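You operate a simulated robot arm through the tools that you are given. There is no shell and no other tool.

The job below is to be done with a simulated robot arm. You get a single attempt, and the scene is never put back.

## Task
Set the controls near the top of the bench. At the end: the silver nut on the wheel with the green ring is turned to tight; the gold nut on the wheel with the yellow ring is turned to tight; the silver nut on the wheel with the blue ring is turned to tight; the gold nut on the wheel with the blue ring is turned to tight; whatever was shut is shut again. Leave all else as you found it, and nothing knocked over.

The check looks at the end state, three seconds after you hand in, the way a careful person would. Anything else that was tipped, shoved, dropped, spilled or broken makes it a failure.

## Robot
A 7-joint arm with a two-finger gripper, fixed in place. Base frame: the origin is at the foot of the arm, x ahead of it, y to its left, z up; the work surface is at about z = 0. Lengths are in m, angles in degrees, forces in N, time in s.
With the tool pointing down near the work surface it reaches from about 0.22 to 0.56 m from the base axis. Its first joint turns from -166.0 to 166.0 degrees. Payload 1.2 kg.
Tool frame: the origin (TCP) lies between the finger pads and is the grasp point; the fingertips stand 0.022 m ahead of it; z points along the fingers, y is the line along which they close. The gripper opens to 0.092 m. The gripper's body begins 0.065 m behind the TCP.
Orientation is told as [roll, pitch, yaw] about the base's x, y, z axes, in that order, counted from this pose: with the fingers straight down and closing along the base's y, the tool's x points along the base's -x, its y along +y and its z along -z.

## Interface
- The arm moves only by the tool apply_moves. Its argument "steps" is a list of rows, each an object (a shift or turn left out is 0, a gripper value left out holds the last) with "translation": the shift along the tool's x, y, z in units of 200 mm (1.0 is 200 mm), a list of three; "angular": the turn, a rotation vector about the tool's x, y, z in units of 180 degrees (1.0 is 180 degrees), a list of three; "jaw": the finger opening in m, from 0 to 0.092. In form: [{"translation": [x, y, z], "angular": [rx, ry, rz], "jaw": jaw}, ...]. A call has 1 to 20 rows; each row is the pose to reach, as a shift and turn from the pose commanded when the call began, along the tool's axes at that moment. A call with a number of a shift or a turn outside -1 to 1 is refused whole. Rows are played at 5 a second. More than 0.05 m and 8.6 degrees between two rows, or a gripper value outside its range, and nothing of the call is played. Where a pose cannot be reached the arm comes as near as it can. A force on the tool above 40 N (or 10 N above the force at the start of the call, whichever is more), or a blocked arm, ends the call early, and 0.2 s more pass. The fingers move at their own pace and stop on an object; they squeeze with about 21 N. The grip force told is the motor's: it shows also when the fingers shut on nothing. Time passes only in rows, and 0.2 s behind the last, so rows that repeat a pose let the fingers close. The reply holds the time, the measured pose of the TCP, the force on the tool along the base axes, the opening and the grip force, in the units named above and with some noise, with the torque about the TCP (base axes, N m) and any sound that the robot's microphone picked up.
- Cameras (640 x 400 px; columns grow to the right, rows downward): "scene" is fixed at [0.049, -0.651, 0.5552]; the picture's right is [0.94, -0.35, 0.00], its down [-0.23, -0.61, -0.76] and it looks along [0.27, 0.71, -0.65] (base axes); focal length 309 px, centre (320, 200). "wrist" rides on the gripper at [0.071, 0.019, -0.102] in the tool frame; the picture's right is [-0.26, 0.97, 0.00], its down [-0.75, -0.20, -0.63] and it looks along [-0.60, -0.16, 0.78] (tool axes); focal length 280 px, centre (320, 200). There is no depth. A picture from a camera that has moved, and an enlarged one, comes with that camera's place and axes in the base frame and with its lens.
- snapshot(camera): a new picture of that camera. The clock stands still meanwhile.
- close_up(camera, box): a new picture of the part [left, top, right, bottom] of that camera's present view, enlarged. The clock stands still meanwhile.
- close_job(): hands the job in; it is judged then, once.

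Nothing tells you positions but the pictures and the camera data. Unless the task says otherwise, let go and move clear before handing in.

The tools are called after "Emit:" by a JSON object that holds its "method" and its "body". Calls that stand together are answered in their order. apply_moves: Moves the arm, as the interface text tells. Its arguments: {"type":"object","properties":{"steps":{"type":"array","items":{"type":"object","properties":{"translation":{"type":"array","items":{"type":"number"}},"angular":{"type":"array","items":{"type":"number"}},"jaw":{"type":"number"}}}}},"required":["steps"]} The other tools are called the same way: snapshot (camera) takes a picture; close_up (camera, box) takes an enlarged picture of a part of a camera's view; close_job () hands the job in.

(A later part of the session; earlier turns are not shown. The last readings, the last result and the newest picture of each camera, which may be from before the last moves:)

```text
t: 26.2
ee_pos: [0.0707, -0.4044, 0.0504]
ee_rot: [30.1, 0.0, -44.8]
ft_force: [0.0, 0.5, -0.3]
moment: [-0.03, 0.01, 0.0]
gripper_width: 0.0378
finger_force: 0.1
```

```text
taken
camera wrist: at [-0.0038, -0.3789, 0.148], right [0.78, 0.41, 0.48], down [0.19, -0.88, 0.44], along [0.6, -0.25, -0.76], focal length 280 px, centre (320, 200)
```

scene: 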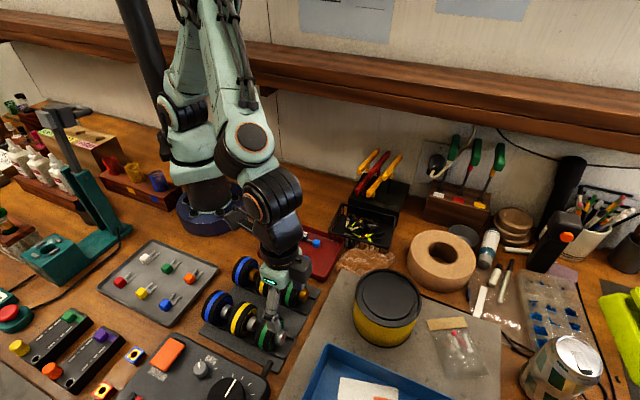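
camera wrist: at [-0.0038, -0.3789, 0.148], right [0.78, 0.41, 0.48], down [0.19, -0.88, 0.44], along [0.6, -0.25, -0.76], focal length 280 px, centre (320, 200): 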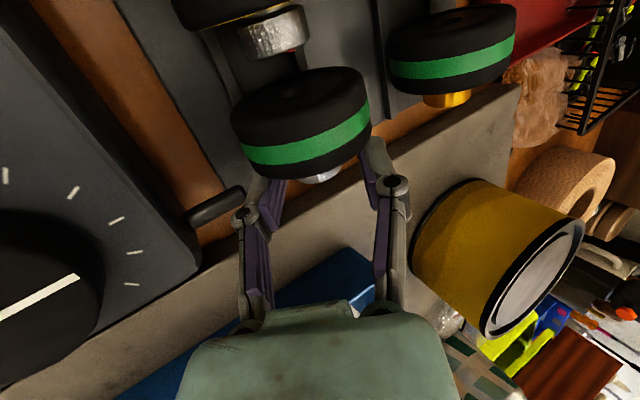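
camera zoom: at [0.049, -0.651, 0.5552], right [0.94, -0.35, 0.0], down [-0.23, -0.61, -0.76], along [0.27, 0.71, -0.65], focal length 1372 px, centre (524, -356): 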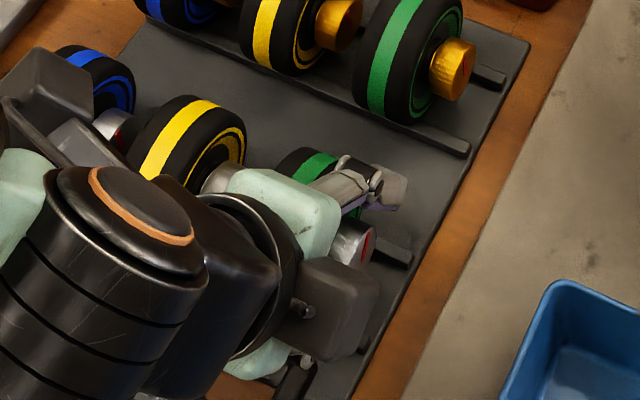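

Clear of everything, nut between the fingers. I close and turn from -30° to +30° (60° clockwise).

Emit:
{"method": "apply_moves", "body": {"steps": [{"jaw": 0.015}, {"jaw": 0.015}, {"jaw": 0.015}, {"translation": [0, 0.00721, 0.00038], "angular": [0.0333, 0, 0]}, {"translation": [0, 0.01435, 0.00151], "angular": [0.0667, 0, 0]}, {"translation": [0, 0.02132, 0.00338], "angular": [0.1, 0, 0]}, {"translation": [0, 0.02806, 0.00597], "angular": [0.1333, 0, 0]}, {"translation": [0, 0.0345, 0.00924], "angular": [0.1667, 0, 0]}]}}

Emit:
{"method": "close_up", "body": {"camera": "scene", "box": [242, 310, 306, 360]}}

Emit:
{"method": "snapshot", "body": {"camera": "wrist"}}

```text
t: 28.0
ee_pos: [0.0752, -0.4003, 0.0522]
ee_rot: [0.0, 0.1, -44.8]
ft_force: [0.7, 4.7, 4.2]
moment: [0.2, 0.08, -0.07]
gripper_width: 0.0231
finger_force: 21.1
```

```text
8.00 times, centred on (274, 335) of scene
camera zoom: at [0.049, -0.651, 0.5552], right [0.94, -0.35, 0.0], down [-0.23, -0.61, -0.76], along [0.27, 0.71, -0.65], focal length 2470 px, centre (688, -880)
```

zoom: 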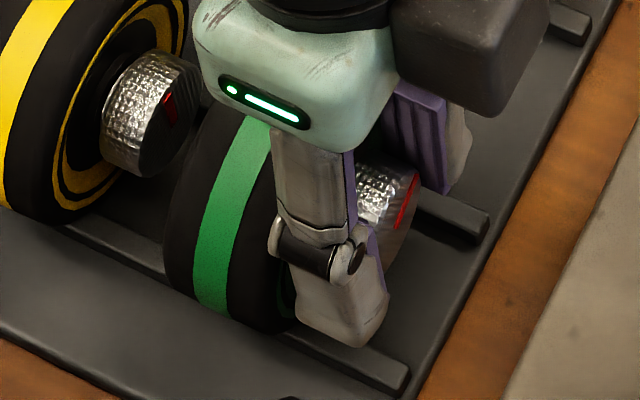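

```text
taken
camera wrist: at [0.039, -0.3358, 0.1538], right [0.87, 0.5, 0.0], down [0.39, -0.68, 0.62], along [0.31, -0.54, -0.78], focal length 280 px, centre (320, 200)
```

wrist: 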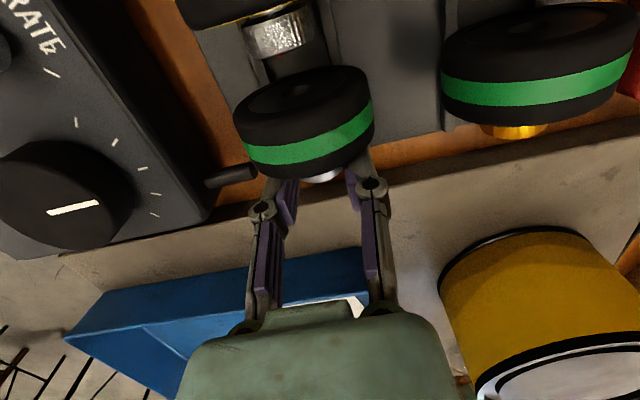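

Emit:
{"method": "close_up", "body": {"camera": "scene", "box": [272, 322, 296, 342]}}

Emit:
{"method": "close_up", "body": {"camera": "scene", "box": [248, 310, 272, 330]}}

```text
16.00 times, centred on (284, 332) of scene
camera zoom: at [0.049, -0.651, 0.5552], right [0.94, -0.35, 0.0], down [-0.23, -0.61, -0.76], along [0.27, 0.71, -0.65], focal length 4941 px, centre (896, -1912)
```

zoom: 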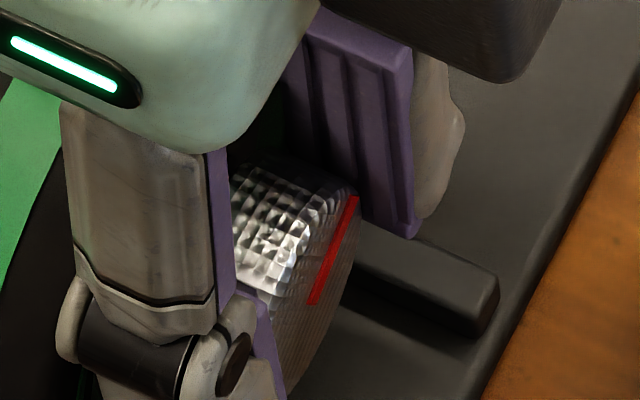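

```text
16.00 times, centred on (260, 320) of scene
camera zoom: at [0.049, -0.651, 0.5552], right [0.94, -0.35, 0.0], down [-0.23, -0.61, -0.76], along [0.27, 0.71, -0.65], focal length 4941 px, centre (1280, -1720)
```

zoom: 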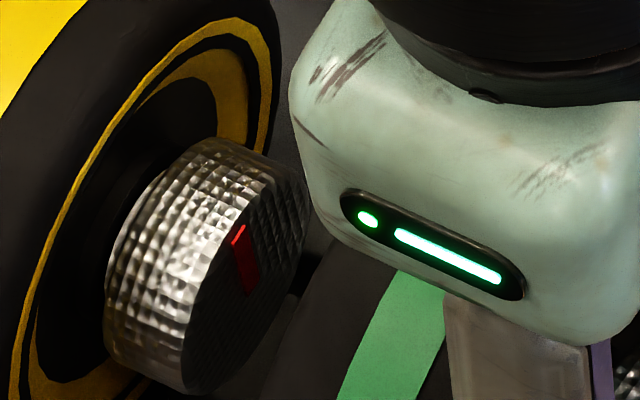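

The mark now stands at roughly 60–80° clockwise. I continue the stroke to +30°.

Emit:
{"method": "apply_moves", "body": {"steps": [{"translation": [0, 0.00721, 0.00038], "angular": [0.0333, 0, 0]}, {"translation": [0, 0.01435, 0.00151], "angular": [0.0667, 0, 0]}, {"translation": [0, 0.02132, 0.00338], "angular": [0.1, 0, 0]}, {"translation": [0, 0.02806, 0.00597], "angular": [0.1333, 0, 0]}, {"translation": [0, 0.0345, 0.00924], "angular": [0.1667, 0, 0]}]}}

Emit:
{"method": "close_up", "body": {"camera": "scene", "box": [242, 310, 306, 360]}}

Emit:
{"method": "snapshot", "body": {"camera": "wrist"}}

```text
t: 29.2
ee_pos: [0.0806, -0.3946, 0.0508]
ee_rot: [-30.1, 0.0, -44.9]
ft_force: [-0.4, 0.3, 0.1]
moment: [-0.01, -0.03, 0.01]
gripper_width: 0.0229
finger_force: 21.1
```

```text
8.00 times, centred on (274, 335) of scene
camera zoom: at [0.049, -0.651, 0.5552], right [0.94, -0.35, 0.0], down [-0.23, -0.61, -0.76], along [0.27, 0.71, -0.65], focal length 2470 px, centre (688, -880)
```

zoom: 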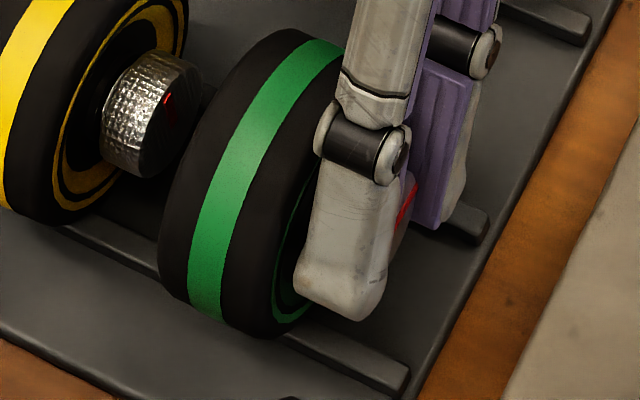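

```text
taken
camera wrist: at [0.0778, -0.2968, 0.1286], right [0.78, 0.41, -0.48], down [0.63, -0.43, 0.64], along [0.05, -0.8, -0.59], focal length 280 px, centre (320, 200)
```

wrist: 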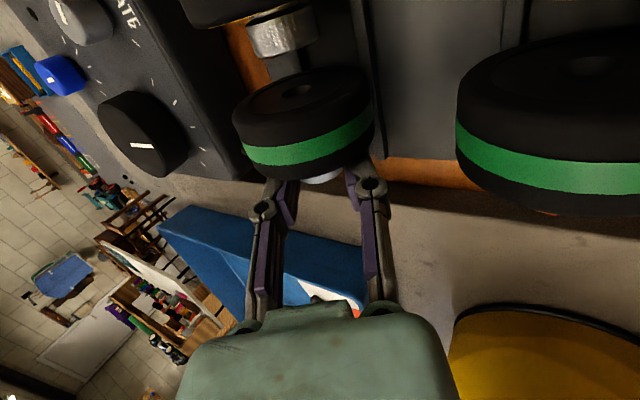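

Emit:
{"method": "apply_moves", "body": {"steps": [{"jaw": 0.038}, {"jaw": 0.038}]}}

Emit:
{"method": "close_up", "body": {"camera": "scene", "box": [242, 310, 306, 360]}}

Emit:
{"method": "snapshot", "body": {"camera": "wrist"}}

```text
t: 29.8
ee_pos: [0.0797, -0.3949, 0.0503]
ee_rot: [-30.0, -0.1, -44.9]
ft_force: [0.2, -0.2, 0.1]
moment: [-0.01, 0.03, 0.0]
gripper_width: 0.0382
finger_force: 0.0
```

```text
8.00 times, centred on (274, 335) of scene
camera zoom: at [0.049, -0.651, 0.5552], right [0.94, -0.35, 0.0], down [-0.23, -0.61, -0.76], along [0.27, 0.71, -0.65], focal length 2470 px, centre (688, -880)
```

zoom: 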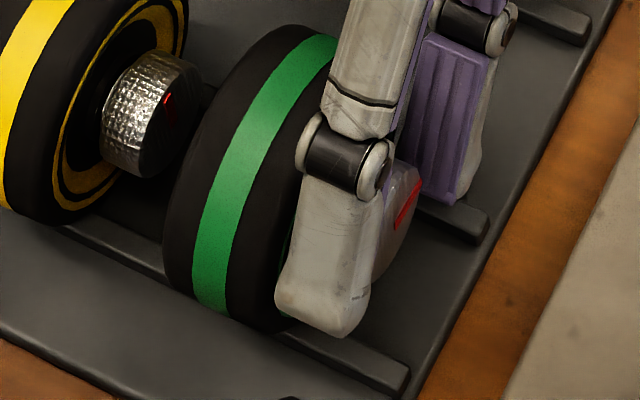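

```text
taken
camera wrist: at [0.0777, -0.2968, 0.1286], right [0.78, 0.41, -0.48], down [0.63, -0.44, 0.64], along [0.05, -0.8, -0.59], focal length 280 px, centre (320, 200)
```

wrist: 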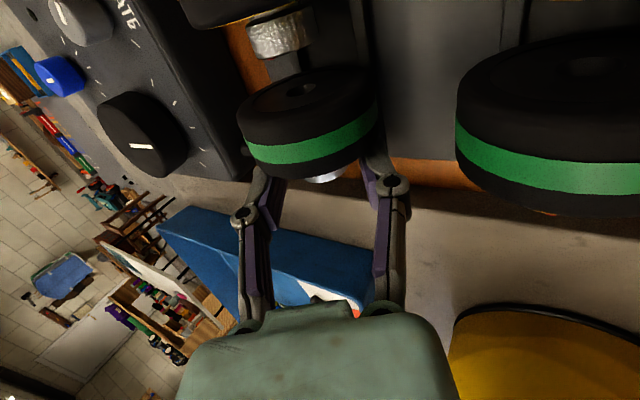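

Emit:
{"method": "close_up", "body": {"camera": "scene", "box": [272, 322, 304, 346]}}

Emit:
{"method": "close_up", "body": {"camera": "scene", "box": [255, 308, 295, 352]}}

```text
16.00 times, centred on (288, 334) of scene
camera zoom: at [0.049, -0.651, 0.5552], right [0.94, -0.35, 0.0], down [-0.23, -0.61, -0.76], along [0.27, 0.71, -0.65], focal length 4941 px, centre (832, -1944)
```

zoom: 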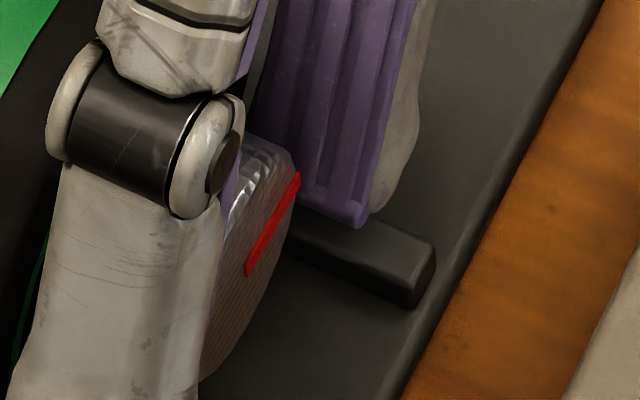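

```text
9.09 times, centred on (275, 330) of scene
camera zoom: at [0.049, -0.651, 0.5552], right [0.94, -0.35, 0.0], down [-0.23, -0.61, -0.76], along [0.27, 0.71, -0.65], focal length 2807 px, centre (729, -982)
```

zoom: 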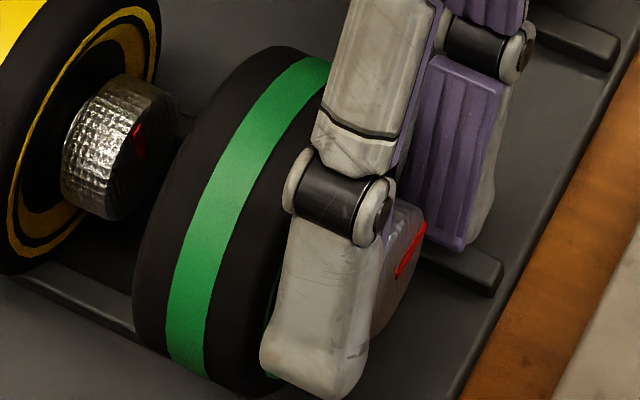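

The mark now lies about horizontal (90° clockwise), and the wheel itself seems loosely seated in the rails: it lifted a trifle while gripped and settled back on release. I swing back to -30° with open fingers to take another stroke and feel whether a stop is reached.

Emit:
{"method": "apply_moves", "body": {"steps": [{"translation": [0, -0.00721, 0.00038], "angular": [-0.0333, 0, 0]}, {"translation": [0, -0.01435, 0.00151], "angular": [-0.0667, 0, 0]}, {"translation": [0, -0.02132, 0.00338], "angular": [-0.1, 0, 0]}, {"translation": [0, -0.02806, 0.00597], "angular": [-0.1333, 0, 0]}, {"translation": [0, -0.0345, 0.00924], "angular": [-0.1667, 0, 0]}, {"translation": [0, -0.0345, 0.00924], "angular": [-0.1667, 0, 0]}]}}

Emit:
{"method": "close_up", "body": {"camera": "scene", "box": [242, 310, 306, 360]}}

Emit:
{"method": "close_up", "body": {"camera": "wrist", "box": [220, 50, 380, 200]}}

```text
t: 31.2
ee_pos: [0.0753, -0.399, 0.0532]
ee_rot: [0.1, -0.1, -44.9]
ft_force: [1.2, -1.3, -0.4]
moment: [-0.01, 0.0, 0.01]
gripper_width: 0.038
finger_force: 0.1
```

```text
8.00 times, centred on (274, 335) of scene
camera zoom: at [0.049, -0.651, 0.5552], right [0.94, -0.35, 0.0], down [-0.23, -0.61, -0.76], along [0.27, 0.71, -0.65], focal length 2470 px, centre (688, -880)
```

zoom: 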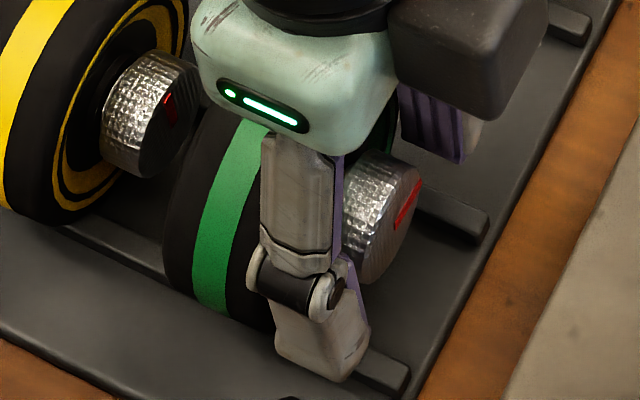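

```text
2.67 times, centred on (300, 125) of wrist
camera zoom: at [0.0386, -0.3364, 0.154], right [0.87, 0.5, 0.0], down [0.39, -0.68, 0.62], along [0.31, -0.54, -0.78], focal length 748 px, centre (373, 400)
```

zoom: 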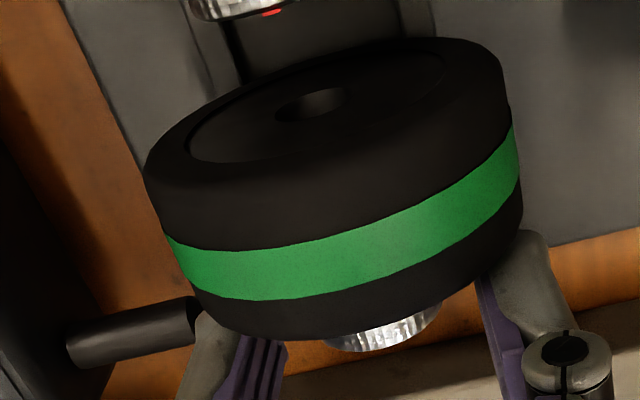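

Emit:
{"method": "apply_moves", "body": {"steps": [{"translation": [0, -0.00721, 0.00038], "angular": [-0.0333, 0, 0]}, {"translation": [0, -0.01435, 0.00151], "angular": [-0.0667, 0, 0]}, {"translation": [0, -0.02132, 0.00338], "angular": [-0.1, 0, 0]}, {"translation": [0, -0.02806, 0.00597], "angular": [-0.1333, 0, 0]}, {"translation": [0, -0.0345, 0.00924], "angular": [-0.1667, 0, 0]}, {"translation": [0, -0.0345, 0.00924], "angular": [-0.1667, 0, 0]}]}}

Emit:
{"method": "apply_moves", "body": {"steps": [{"jaw": 0.015}, {"jaw": 0.015}, {"jaw": 0.015}]}}

Emit:
{"method": "close_up", "body": {"camera": "scene", "box": [242, 310, 306, 360]}}

```text
t: 32.6
ee_pos: [0.0709, -0.4024, 0.0516]
ee_rot: [30.1, 0.0, -44.9]
ft_force: [-0.2, -0.4, 0.0]
moment: [0.01, -0.03, 0.01]
gripper_width: 0.0381
finger_force: 0.1
```

```text
t: 33.4
ee_pos: [0.0701, -0.4045, 0.0501]
ee_rot: [30.0, 0.0, -45.1]
ft_force: [-2.6, -2.3, 4.2]
moment: [0.02, 0.07, 0.06]
gripper_width: 0.0228
finger_force: 20.9
```

```text
8.00 times, centred on (274, 335) of scene
camera zoom: at [0.049, -0.651, 0.5552], right [0.94, -0.35, 0.0], down [-0.23, -0.61, -0.76], along [0.27, 0.71, -0.65], focal length 2470 px, centre (688, -880)
```

zoom: 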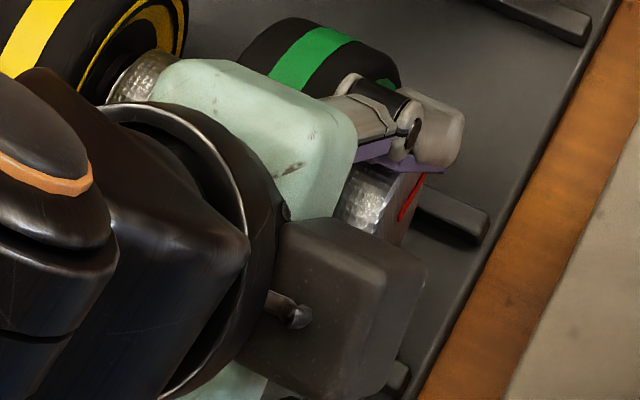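

Emit:
{"method": "apply_moves", "body": {"steps": [{"translation": [0, -0.0025, 0.0043]}, {"translation": [0, 0.0047, 0.0047], "angular": [0.0333, 0, 0]}, {"translation": [0, 0.01185, 0.0058], "angular": [0.0667, 0, 0]}, {"translation": [0, 0.0188, 0.0077], "angular": [0.1, 0, 0]}]}}

Emit:
{"method": "apply_moves", "body": {"steps": [{"translation": [0, 0.00721, 0.00038], "angular": [0.0333, 0, 0]}, {"translation": [0, 0.01435, 0.00151], "angular": [0.0667, 0, 0]}]}}

Emit:
{"method": "close_up", "body": {"camera": "scene", "box": [242, 310, 306, 360]}}

Emit:
{"method": "close_up", "body": {"camera": "wrist", "box": [220, 50, 380, 200]}}

```text
t: 34.4
ee_pos: [0.0728, -0.4009, 0.0506]
ee_rot: [11.9, 0.0, -45.0]
ft_force: [0.8, 0.6, 0.6]
moment: [0.05, 0.0, 0.0]
gripper_width: 0.0231
finger_force: 21.1
```

```text
t: 35.0
ee_pos: [0.0751, -0.4005, 0.0503]
ee_rot: [-0.1, 0.1, -44.9]
ft_force: [1.9, 1.6, 1.1]
moment: [0.06, -0.02, -0.05]
gripper_width: 0.0229
finger_force: 20.9
```

```text
8.00 times, centred on (274, 335) of scene
camera zoom: at [0.049, -0.651, 0.5552], right [0.94, -0.35, 0.0], down [-0.23, -0.61, -0.76], along [0.27, 0.71, -0.65], focal length 2470 px, centre (688, -880)
```

zoom: 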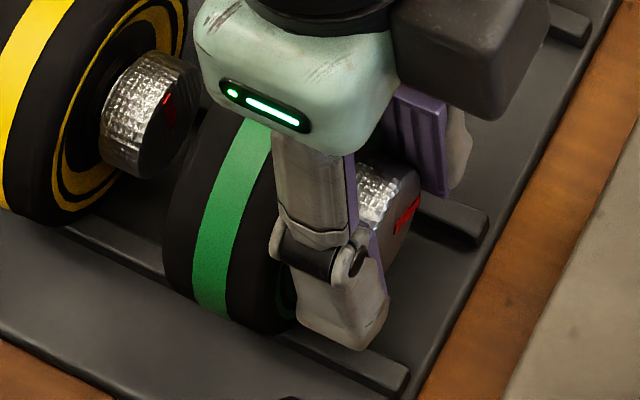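

```text
2.67 times, centred on (300, 125) of wrist
camera zoom: at [0.0391, -0.3359, 0.1527], right [0.87, 0.5, 0.0], down [0.39, -0.68, 0.62], along [0.31, -0.54, -0.78], focal length 748 px, centre (373, 400)
```

zoom: 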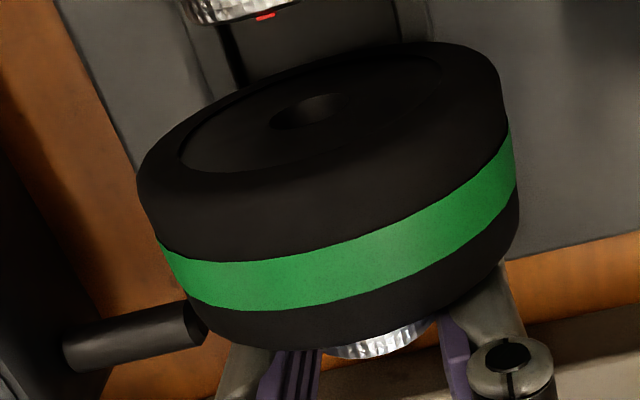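

The mark is now a bit past horizontal with little torque. To be sure the nut turns relative to the wheel (not the wheel with it), I press down a little for friction on the rails and keep turning while reading the torque.

Emit:
{"method": "apply_moves", "body": {"steps": [{"translation": [0, 0, 0.005]}, {"translation": [0, 0, 0.01]}, {"translation": [0, 0, 0.01]}]}}

```text
t: 35.8
ee_pos: [0.0768, -0.3991, 0.0502]
ee_rot: [0.0, 0.1, -44.9]
ft_force: [0.8, 3.9, 10.2]
moment: [0.26, 0.01, -0.06]
gripper_width: 0.0225
finger_force: 21.4
```

Emit:
{"method": "apply_moves", "body": {"steps": [{"translation": [0, 0.0036, 0.0001], "angular": [0.0167, 0, 0]}, {"translation": [0, 0.00721, 0.00038], "angular": [0.0333, 0, 0]}, {"translation": [0, 0.0108, 0.0008], "angular": [0.05, 0, 0]}, {"translation": [0, 0.01435, 0.00151], "angular": [0.0667, 0, 0]}]}}

Emit:
{"method": "close_up", "body": {"camera": "scene", "box": [242, 310, 306, 360]}}

Emit:
{"method": "close_up", "body": {"camera": "wrist", "box": [220, 50, 380, 200]}}

```text
t: 36.8
ee_pos: [0.0787, -0.397, 0.0504]
ee_rot: [-12.1, 0.0, -45.0]
ft_force: [0.4, 0.5, 0.2]
moment: [0.01, 0.03, -0.01]
gripper_width: 0.0229
finger_force: 21.0
```

```text
8.00 times, centred on (274, 335) of scene
camera zoom: at [0.049, -0.651, 0.5552], right [0.94, -0.35, 0.0], down [-0.23, -0.61, -0.76], along [0.27, 0.71, -0.65], focal length 2470 px, centre (688, -880)
```

zoom: 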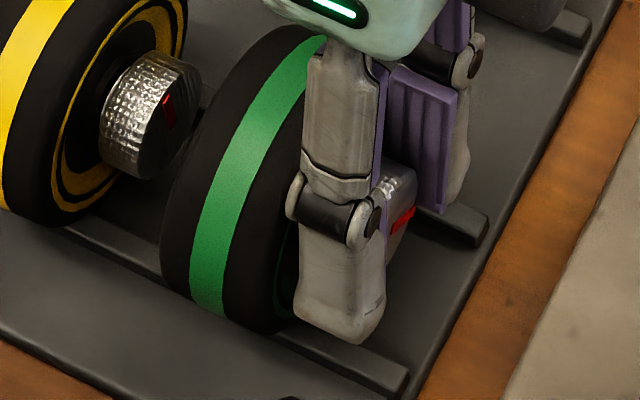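

```text
2.67 times, centred on (300, 125) of wrist
camera zoom: at [0.0555, -0.319, 0.145], right [0.85, 0.48, -0.2], down [0.48, -0.58, 0.65], along [0.2, -0.66, -0.73], focal length 748 px, centre (373, 400)
```

zoom: 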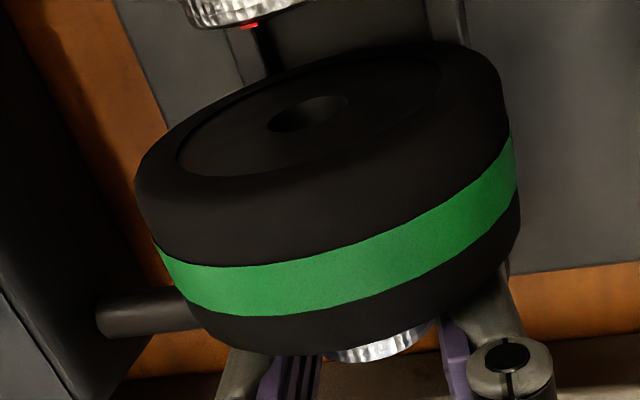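

Force dropped to nothing after turning, and the wheel looks slightly displaced in the grip. I release here and compare pictures to learn whether the wheel itself moves.

Emit:
{"method": "close_up", "body": {"camera": "scene", "box": [250, 305, 298, 345]}}

Emit:
{"method": "apply_moves", "body": {"steps": [{"jaw": 0.038}, {"jaw": 0.038}]}}

Emit:
{"method": "close_up", "body": {"camera": "scene", "box": [250, 305, 298, 345]}}

Emit:
{"method": "close_up", "body": {"camera": "wrist", "box": [220, 50, 380, 200]}}

```text
10.00 times, centred on (274, 325) of scene
camera zoom: at [0.049, -0.651, 0.5552], right [0.94, -0.35, 0.0], down [-0.23, -0.61, -0.76], along [0.27, 0.71, -0.65], focal length 3088 px, centre (780, -1050)
```

zoom: 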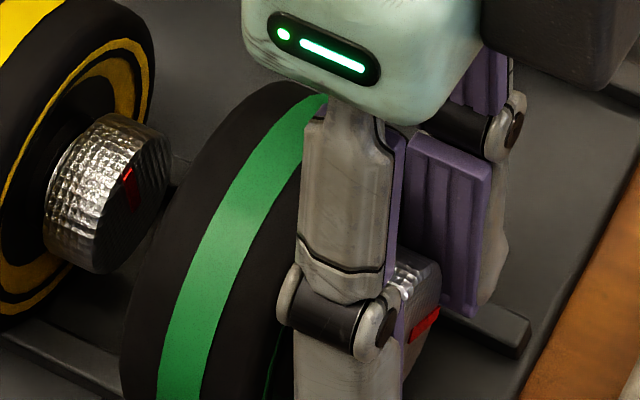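

```text
t: 37.4
ee_pos: [0.0774, -0.3983, 0.0498]
ee_rot: [-12.0, -0.1, -45.1]
ft_force: [-0.4, 0.8, 0.0]
moment: [-0.02, 0.02, 0.03]
gripper_width: 0.038
finger_force: 0.0
```

```text
10.00 times, centred on (274, 325) of scene
camera zoom: at [0.049, -0.651, 0.5552], right [0.94, -0.35, 0.0], down [-0.23, -0.61, -0.76], along [0.27, 0.71, -0.65], focal length 3088 px, centre (780, -1050)
```

zoom: 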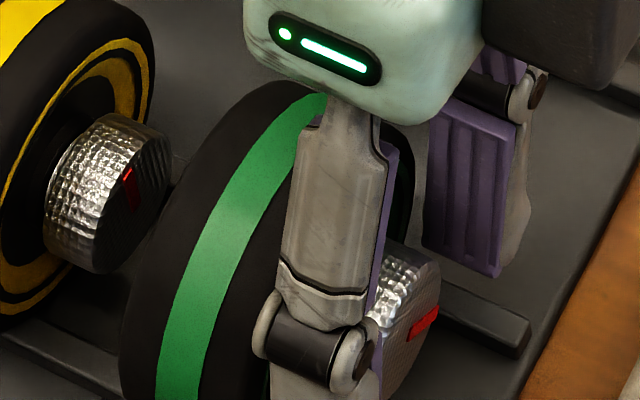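

```text
2.67 times, centred on (300, 125) of wrist
camera zoom: at [0.0557, -0.3191, 0.1451], right [0.85, 0.48, -0.2], down [0.48, -0.58, 0.65], along [0.2, -0.65, -0.73], focal length 748 px, centre (373, 400)
```

zoom: 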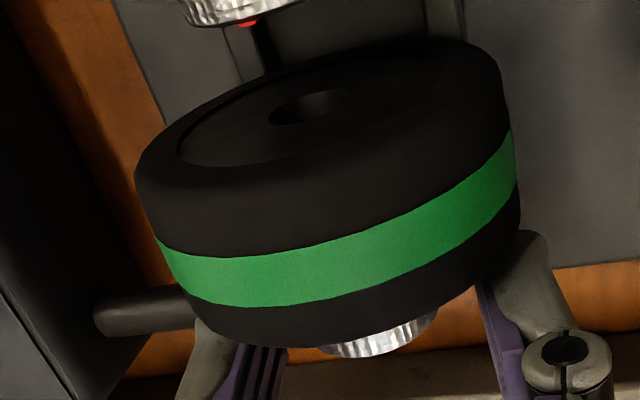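

The wheel is only resting on the rails (it settled a little on release), so I want to know if it turned with the nut. I look for any marks on the wheel faces.

Emit:
{"method": "close_up", "body": {"camera": "scene", "box": [226, 295, 262, 340]}}

Emit:
{"method": "close_up", "body": {"camera": "wrist", "box": [262, 70, 342, 120]}}

Emit:
{"method": "close_up", "body": {"camera": "wrist", "box": [250, 100, 350, 190]}}

```text
8.89 times, centred on (244, 318) of scene
camera zoom: at [0.049, -0.651, 0.5552], right [0.94, -0.35, 0.0], down [-0.23, -0.61, -0.76], along [0.27, 0.71, -0.65], focal length 2745 px, centre (996, -844)
```

zoom: 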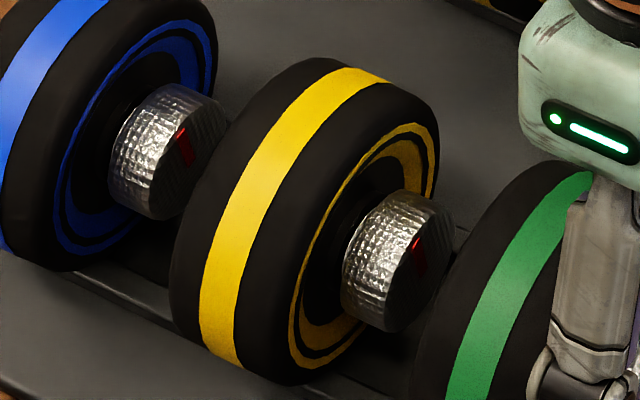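

```text
8.00 times, centred on (302, 95) of wrist
camera zoom: at [0.0557, -0.3191, 0.1451], right [0.85, 0.48, -0.2], down [0.48, -0.58, 0.65], along [0.2, -0.65, -0.73], focal length 2243 px, centre (464, 1040)
```

zoom: 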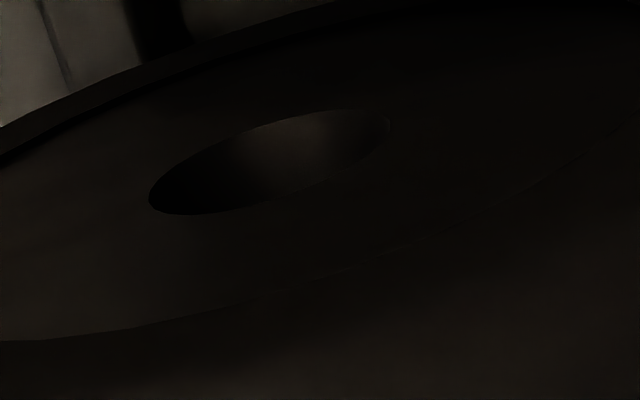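

```text
4.44 times, centred on (300, 145) of wrist
camera zoom: at [0.0557, -0.3191, 0.1451], right [0.85, 0.48, -0.2], down [0.48, -0.58, 0.65], along [0.2, -0.65, -0.73], focal length 1246 px, centre (409, 444)
```

zoom: 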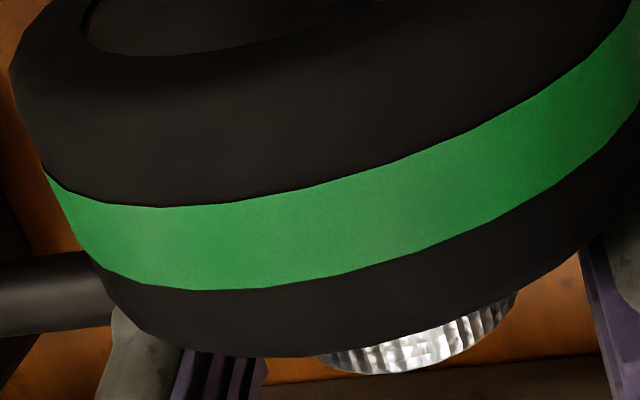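

The wheels carry no marks of their own. My estimates show that the nut axis lies lower than I first took it (about z = 0.034–0.035), so the wheel was being lifted sideways off its rails by the stroke. I return to -30° with the corrected pivot.

Emit:
{"method": "apply_moves", "body": {"steps": [{"translation": [0, -0.00725, -0.00205], "angular": [-0.0333, 0, 0]}, {"translation": [0, -0.0155, -0.0008], "angular": [-0.0667, 0, 0]}, {"translation": [0, -0.0256, 0.00205], "angular": [-0.1083, 0, 0]}, {"translation": [0, -0.03515, 0.0062], "angular": [-0.15, 0, 0]}, {"translation": [0, -0.04415, 0.01155], "angular": [-0.1917, 0, 0]}, {"translation": [0, -0.0524, 0.018], "angular": [-0.2333, 0, 0]}, {"translation": [0, -0.0524, 0.018], "angular": [-0.2333, 0, 0]}]}}

Emit:
{"method": "snapshot", "body": {"camera": "wrist"}}

Emit:
{"method": "close_up", "body": {"camera": "wrist", "box": [220, 60, 420, 220]}}

Emit:
{"method": "close_up", "body": {"camera": "scene", "box": [242, 310, 306, 360]}}

```text
t: 39.0
ee_pos: [0.0695, -0.4059, 0.0487]
ee_rot: [30.1, -0.1, -44.8]
ft_force: [-0.2, -0.8, 0.5]
moment: [0.02, -0.02, -0.03]
gripper_width: 0.038
finger_force: 0.1
```

```text
taken
camera wrist: at [-0.0046, -0.3799, 0.1459], right [0.78, 0.41, 0.48], down [0.19, -0.88, 0.44], along [0.6, -0.25, -0.76], focal length 280 px, centre (320, 200)
```

wrist: 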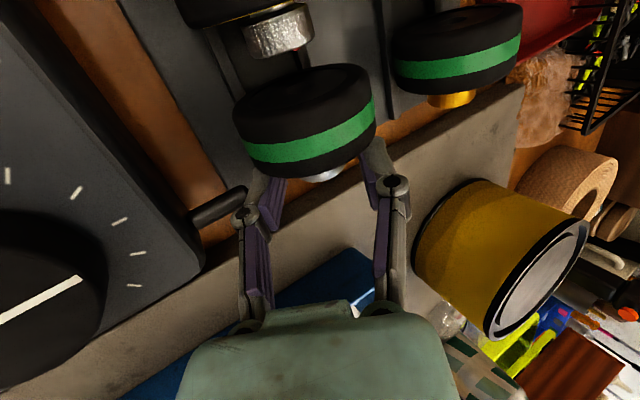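

```text
2.50 times, centred on (320, 140) of wrist
camera zoom: at [-0.0046, -0.3799, 0.1459], right [0.78, 0.41, 0.48], down [0.19, -0.88, 0.44], along [0.6, -0.25, -0.76], focal length 701 px, centre (320, 350)
```

zoom: 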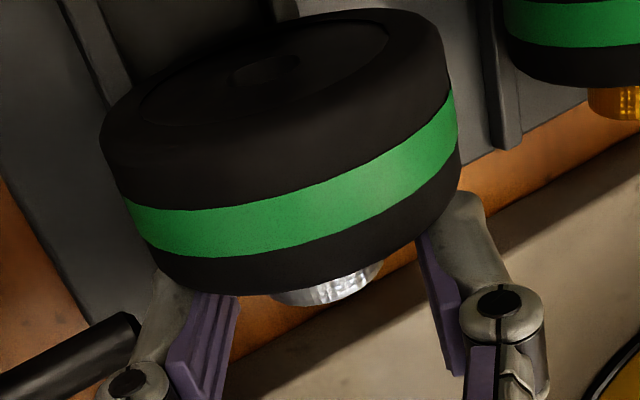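

```text
8.00 times, centred on (274, 335) of scene
camera zoom: at [0.049, -0.651, 0.5552], right [0.94, -0.35, 0.0], down [-0.23, -0.61, -0.76], along [0.27, 0.71, -0.65], focal length 2470 px, centre (688, -880)
```

zoom: 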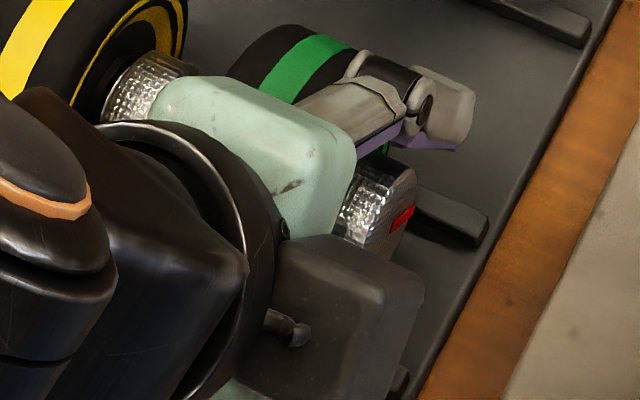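

The nut sits centred between the fingers with this pivot. I shift 2.5 mm toward the wheel for a better hold, grip, press lightly and turn in small parts while reading torque.

Emit:
{"method": "apply_moves", "body": {"steps": [{"translation": [0.0125, 0, 0], "jaw": 0.038}, {"translation": [0.0125, 0, 0], "jaw": 0.015}, {"translation": [0.0125, 0, 0], "jaw": 0.015}, {"translation": [0.0125, 0, 0], "jaw": 0.015}]}}

Emit:
{"method": "apply_moves", "body": {"steps": [{"translation": [0, -0.0025, 0.0043]}, {"translation": [0, 0.00586, 0.00474], "angular": [0.0333, 0, 0]}, {"translation": [0, 0.01413, 0.00605], "angular": [0.0667, 0, 0]}]}}

Emit:
{"method": "apply_moves", "body": {"steps": [{"translation": [0, 0.00836, 0.00044], "angular": [0.0333, 0, 0]}, {"translation": [0, 0.01663, 0.00175], "angular": [0.0667, 0, 0]}]}}

Emit:
{"method": "apply_moves", "body": {"steps": [{"translation": [0, 0.00836, 0.00044], "angular": [0.0333, 0, 0]}]}}

Emit:
{"method": "close_up", "body": {"camera": "scene", "box": [242, 310, 306, 360]}}

Emit:
{"method": "close_up", "body": {"camera": "wrist", "box": [220, 60, 420, 220]}}

```text
t: 40.0
ee_pos: [0.0687, -0.4038, 0.0488]
ee_rot: [30.0, 0.0, -44.8]
ft_force: [3.7, 4.0, 8.6]
moment: [0.18, -0.09, -0.07]
gripper_width: 0.0224
finger_force: 20.6
```

```text
t: 40.8
ee_pos: [0.0692, -0.4023, 0.0496]
ee_rot: [17.9, 0.0, -45.0]
ft_force: [1.0, 0.9, 1.6]
moment: [0.05, -0.01, -0.04]
gripper_width: 0.0222
finger_force: 21.1
```

```text
t: 41.4
ee_pos: [0.071, -0.3989, 0.0491]
ee_rot: [5.7, 0.1, -44.9]
ft_force: [-0.2, -0.3, 0.8]
moment: [-0.03, -0.03, 0.0]
gripper_width: 0.0224
finger_force: 20.8
```

```text
t: 41.8
ee_pos: [0.073, -0.3991, 0.0484]
ee_rot: [-0.1, 0.0, -45.0]
ft_force: [0.5, 0.0, 0.8]
moment: [-0.01, 0.0, -0.03]
gripper_width: 0.0226
finger_force: 20.7
```

```text
8.00 times, centred on (274, 335) of scene
camera zoom: at [0.049, -0.651, 0.5552], right [0.94, -0.35, 0.0], down [-0.23, -0.61, -0.76], along [0.27, 0.71, -0.65], focal length 2470 px, centre (688, -880)
```

zoom: 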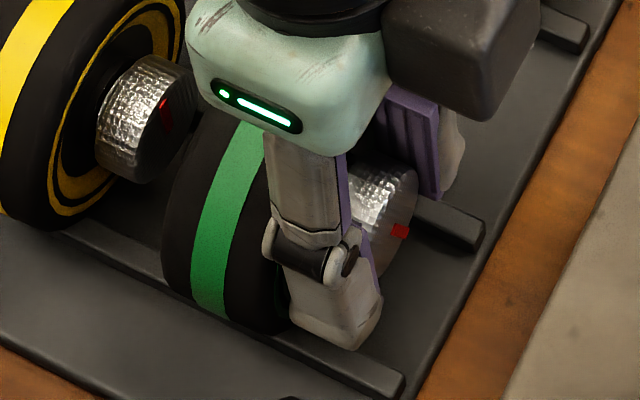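

```text
2.50 times, centred on (320, 140) of wrist
camera zoom: at [0.0377, -0.3346, 0.151], right [0.87, 0.5, 0.0], down [0.39, -0.68, 0.63], along [0.31, -0.54, -0.78], focal length 701 px, centre (320, 350)
```

zoom: 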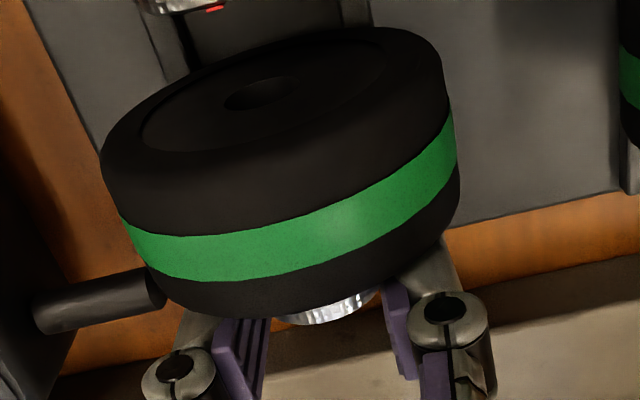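

The mark keeps turning, with almost no torque. To find out whether the wheel turns along, I compare the facets of its rim in the wrist view before and after a further 6° turn.

Emit:
{"method": "close_up", "body": {"camera": "wrist", "box": [255, 60, 375, 135]}}

Emit:
{"method": "close_up", "body": {"camera": "wrist", "box": [255, 110, 375, 185]}}

Emit:
{"method": "apply_moves", "body": {"steps": [{"translation": [0, 0.00836, 0.00044], "angular": [0.0333, 0, 0]}]}}

Emit:
{"method": "close_up", "body": {"camera": "wrist", "box": [255, 60, 375, 135]}}

Emit:
{"method": "close_up", "body": {"camera": "wrist", "box": [255, 110, 375, 185]}}

```text
5.33 times, centred on (315, 98) of wrist
camera zoom: at [0.0377, -0.3346, 0.151], right [0.87, 0.5, 0.0], down [0.39, -0.68, 0.63], along [0.31, -0.54, -0.78], focal length 1495 px, centre (347, 747)
```

zoom: 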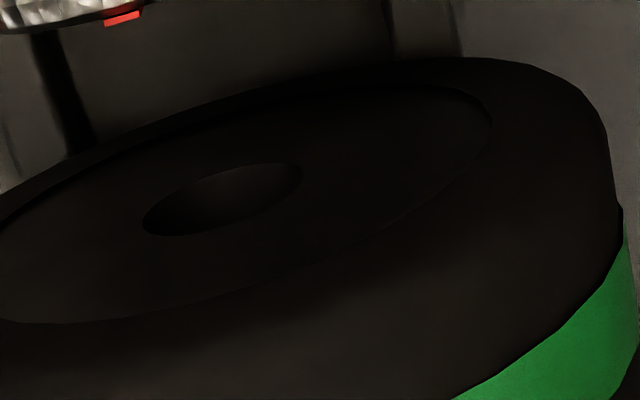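

```text
5.33 times, centred on (315, 148) of wrist
camera zoom: at [0.0377, -0.3346, 0.151], right [0.87, 0.5, 0.0], down [0.39, -0.68, 0.63], along [0.31, -0.54, -0.78], focal length 1495 px, centre (347, 480)
```

zoom: 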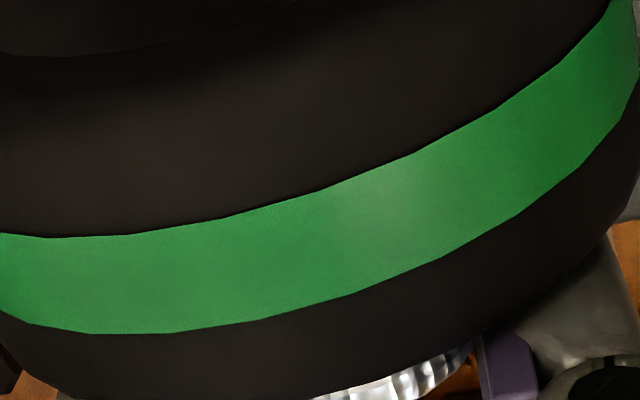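

```text
t: 42.2
ee_pos: [0.0752, -0.3972, 0.049]
ee_rot: [-6.1, 0.0, -44.9]
ft_force: [0.6, 0.5, 2.1]
moment: [0.06, -0.01, 0.03]
gripper_width: 0.0226
finger_force: 20.6
```

```text
5.33 times, centred on (315, 98) of wrist
camera zoom: at [0.0462, -0.3261, 0.1483], right [0.86, 0.49, -0.1], down [0.44, -0.63, 0.64], along [0.25, -0.6, -0.76], focal length 1495 px, centre (347, 747)
```

zoom: 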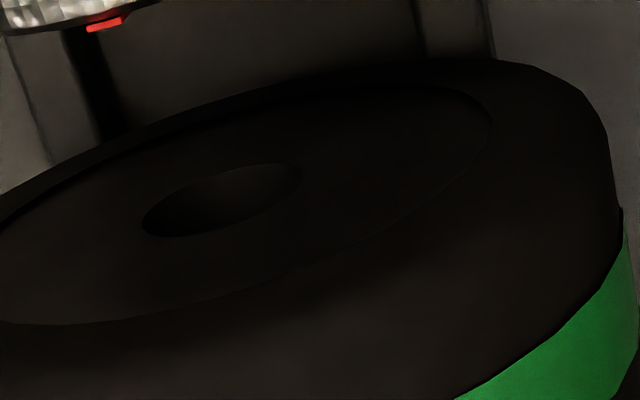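

```text
5.33 times, centred on (315, 148) of wrist
camera zoom: at [0.0462, -0.3261, 0.1483], right [0.86, 0.49, -0.1], down [0.44, -0.63, 0.64], along [0.25, -0.6, -0.76], focal length 1495 px, centre (347, 480)
```

zoom: 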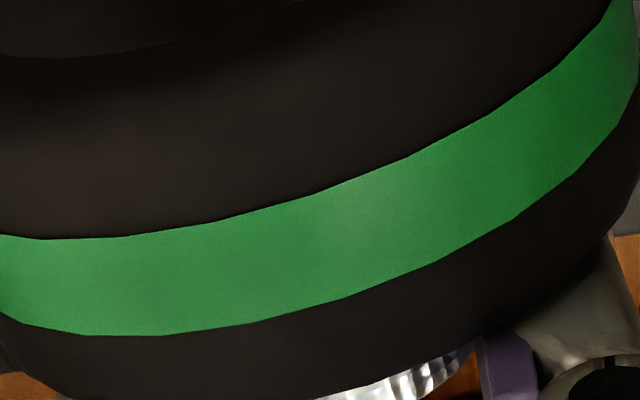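

The rim facets hardly shifted in the wrist view, so the wheel is now turning along with the nut — either the nut is at its stop or the rails' friction is too small. I press down more firmly and turn 6°, watching the facets and torque.

Emit:
{"method": "apply_moves", "body": {"steps": [{"translation": [0, 0, 0.005]}, {"translation": [0, 0, 0.01]}, {"translation": [0, 0, 0.01]}]}}

Emit:
{"method": "close_up", "body": {"camera": "wrist", "box": [255, 110, 375, 185]}}

Emit:
{"method": "apply_moves", "body": {"steps": [{"translation": [0, 0.00836, 0.00044], "angular": [0.0333, 0, 0]}]}}

Emit:
{"method": "close_up", "body": {"camera": "wrist", "box": [255, 110, 375, 185]}}

Emit:
{"method": "close_up", "body": {"camera": "scene", "box": [242, 310, 306, 360]}}

```text
t: 43.0
ee_pos: [0.0745, -0.3987, 0.0469]
ee_rot: [-6.1, 0.1, -45.0]
ft_force: [-5.2, -1.9, 12.8]
moment: [0.2, 0.22, 0.06]
gripper_width: 0.0226
finger_force: 21.2
```

```text
5.33 times, centred on (315, 148) of wrist
camera zoom: at [0.0459, -0.3271, 0.1464], right [0.86, 0.49, -0.1], down [0.44, -0.63, 0.64], along [0.25, -0.6, -0.76], focal length 1495 px, centre (347, 480)
```

zoom: 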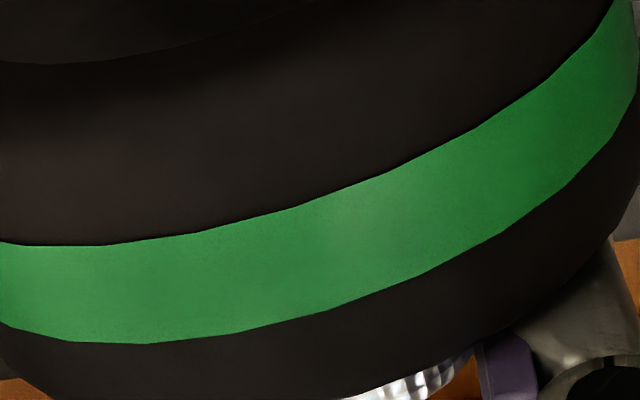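

```text
t: 43.4
ee_pos: [0.0757, -0.3965, 0.0476]
ee_rot: [-12.1, -0.1, -44.9]
ft_force: [-1.9, -3.4, 10.5]
moment: [0.08, 0.07, 0.04]
gripper_width: 0.0227
finger_force: 21.2
```

```text
5.33 times, centred on (315, 148) of wrist
camera zoom: at [0.0545, -0.3183, 0.1424], right [0.85, 0.48, -0.2], down [0.48, -0.58, 0.66], along [0.2, -0.66, -0.73], focal length 1495 px, centre (347, 480)
```

zoom: 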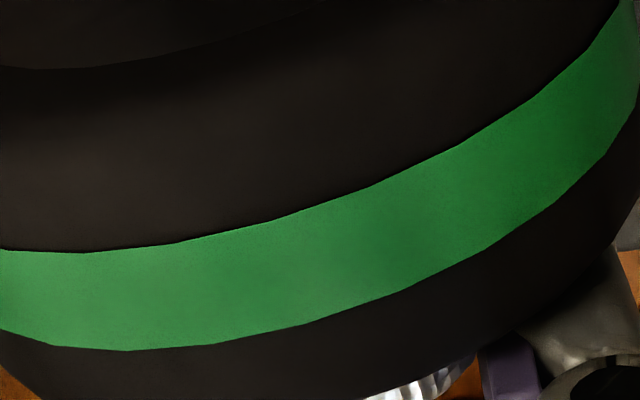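

```text
8.00 times, centred on (274, 335) of scene
camera zoom: at [0.049, -0.651, 0.5552], right [0.94, -0.35, 0.0], down [-0.23, -0.61, -0.76], along [0.27, 0.71, -0.65], focal length 2470 px, centre (688, -880)
```

zoom: 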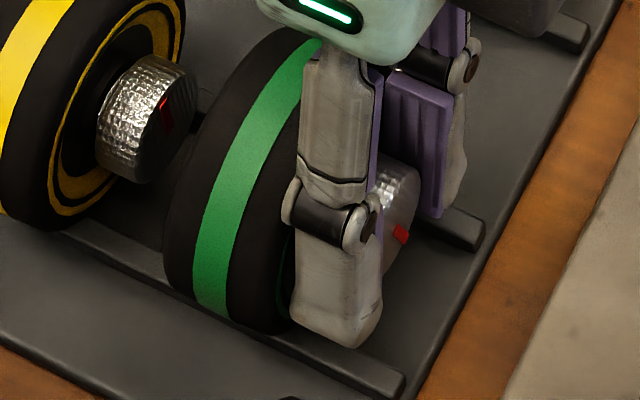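

With a firmer press the facets now shift by more than half of the turn, so the nut is turning relative to the wheel. I continue under this press and track facets and torque.

Emit:
{"method": "apply_moves", "body": {"steps": [{"translation": [0, 0.00836, 0.00044], "angular": [0.0333, 0, 0]}]}}

Emit:
{"method": "close_up", "body": {"camera": "wrist", "box": [255, 110, 375, 185]}}

Emit:
{"method": "apply_moves", "body": {"steps": [{"translation": [0, 0.00836, 0.00044], "angular": [0.0333, 0, 0]}]}}

Emit:
{"method": "close_up", "body": {"camera": "wrist", "box": [255, 110, 375, 185]}}

Emit:
{"method": "close_up", "body": {"camera": "scene", "box": [242, 310, 306, 360]}}

```text
t: 43.8
ee_pos: [0.0774, -0.3956, 0.0476]
ee_rot: [-18.1, -0.1, -45.0]
ft_force: [-0.4, -6.2, 11.7]
moment: [0.03, 0.08, 0.01]
gripper_width: 0.0232
finger_force: 21.4
```

```text
5.33 times, centred on (315, 148) of wrist
camera zoom: at [0.0624, -0.3102, 0.1369], right [0.83, 0.46, -0.3], down [0.53, -0.53, 0.66], along [0.15, -0.71, -0.69], focal length 1495 px, centre (347, 480)
```

zoom: 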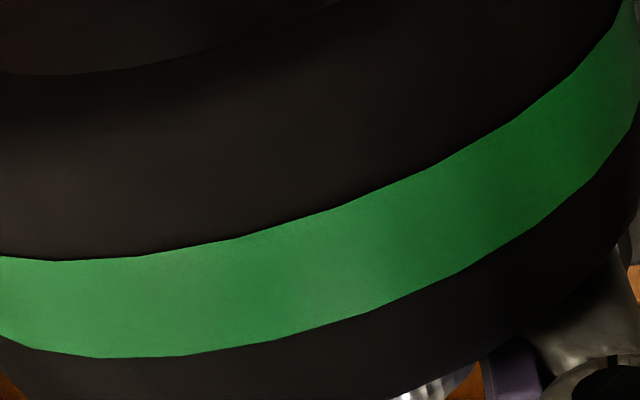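

```text
t: 44.2
ee_pos: [0.0785, -0.3942, 0.047]
ee_rot: [-24.2, -0.1, -45.1]
ft_force: [-0.7, -5.6, 11.4]
moment: [-0.02, 0.07, 0.05]
gripper_width: 0.0232
finger_force: 21.7
```

```text
5.33 times, centred on (315, 148) of wrist
camera zoom: at [0.07, -0.3024, 0.1304], right [0.81, 0.44, -0.39], down [0.58, -0.48, 0.65], along [0.1, -0.76, -0.65], focal length 1495 px, centre (347, 480)
```

zoom: 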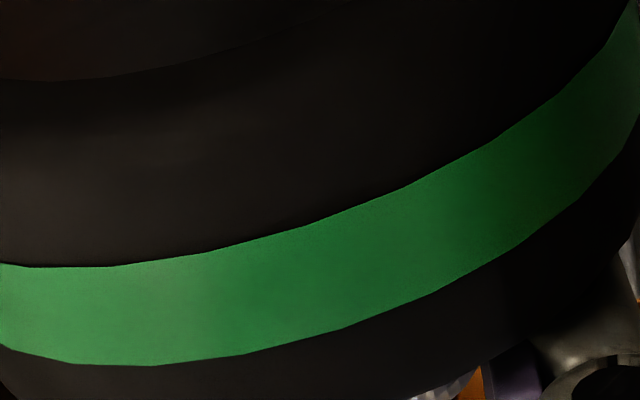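

```text
8.00 times, centred on (274, 335) of scene
camera zoom: at [0.049, -0.651, 0.5552], right [0.94, -0.35, 0.0], down [-0.23, -0.61, -0.76], along [0.27, 0.71, -0.65], focal length 2470 px, centre (688, -880)
```

zoom: 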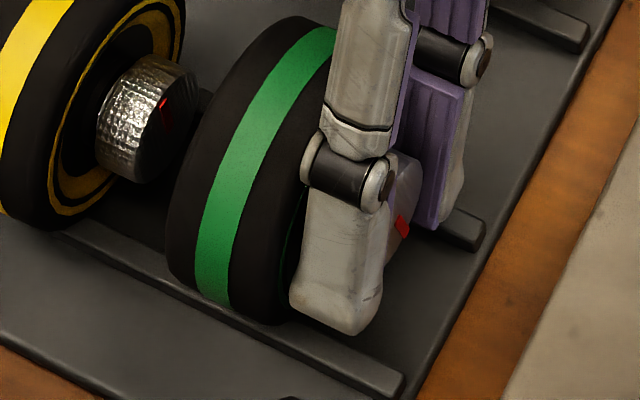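

Emit:
{"method": "close_up", "body": {"camera": "scene", "box": [280, 328, 304, 346]}}

Emit:
{"method": "apply_moves", "body": {"steps": [{"translation": [0, 0.00836, 0.00044], "angular": [0.0333, 0, 0]}, {"translation": [0, 0.00836, 0.00044], "angular": [0.0333, 0, 0]}]}}

Emit:
{"method": "close_up", "body": {"camera": "wrist", "box": [255, 110, 375, 185]}}

Emit:
{"method": "close_up", "body": {"camera": "scene", "box": [280, 328, 304, 346]}}

```text
16.00 times, centred on (292, 337) of scene
camera zoom: at [0.049, -0.651, 0.5552], right [0.94, -0.35, 0.0], down [-0.23, -0.61, -0.76], along [0.27, 0.71, -0.65], focal length 4941 px, centre (768, -1992)
```

zoom: 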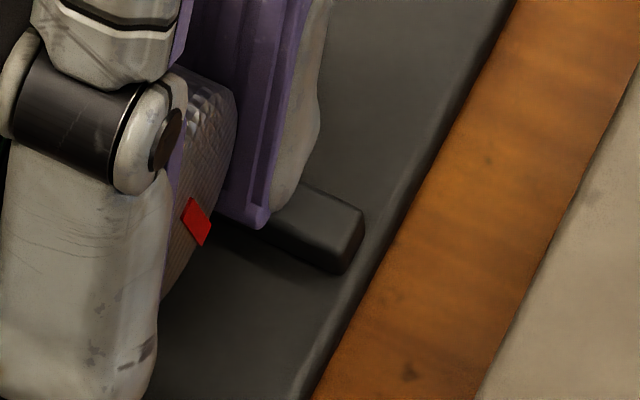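

```text
t: 44.8
ee_pos: [0.0788, -0.3915, 0.0441]
ee_rot: [-29.9, 0.1, -44.9]
ft_force: [0.4, -4.1, 6.7]
moment: [-0.04, 0.01, 0.05]
gripper_width: 0.0223
finger_force: 21.2
```

```text
5.33 times, centred on (315, 148) of wrist
camera zoom: at [0.0771, -0.2943, 0.1224], right [0.78, 0.41, -0.48], down [0.63, -0.44, 0.64], along [0.05, -0.8, -0.59], focal length 1495 px, centre (347, 480)
```

zoom: 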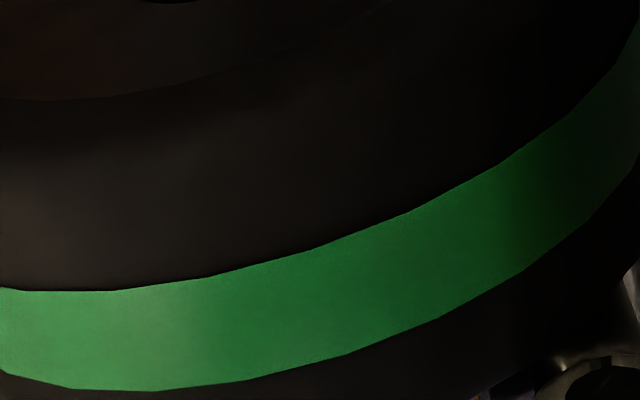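

```text
16.00 times, centred on (292, 337) of scene
camera zoom: at [0.049, -0.651, 0.5552], right [0.94, -0.35, 0.0], down [-0.23, -0.61, -0.76], along [0.27, 0.71, -0.65], focal length 4941 px, centre (768, -1992)
```

zoom: 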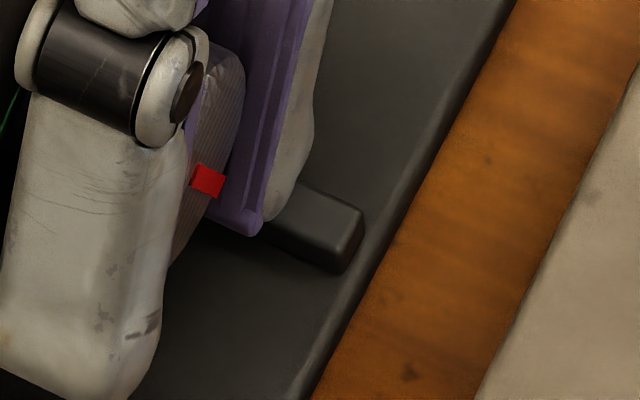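

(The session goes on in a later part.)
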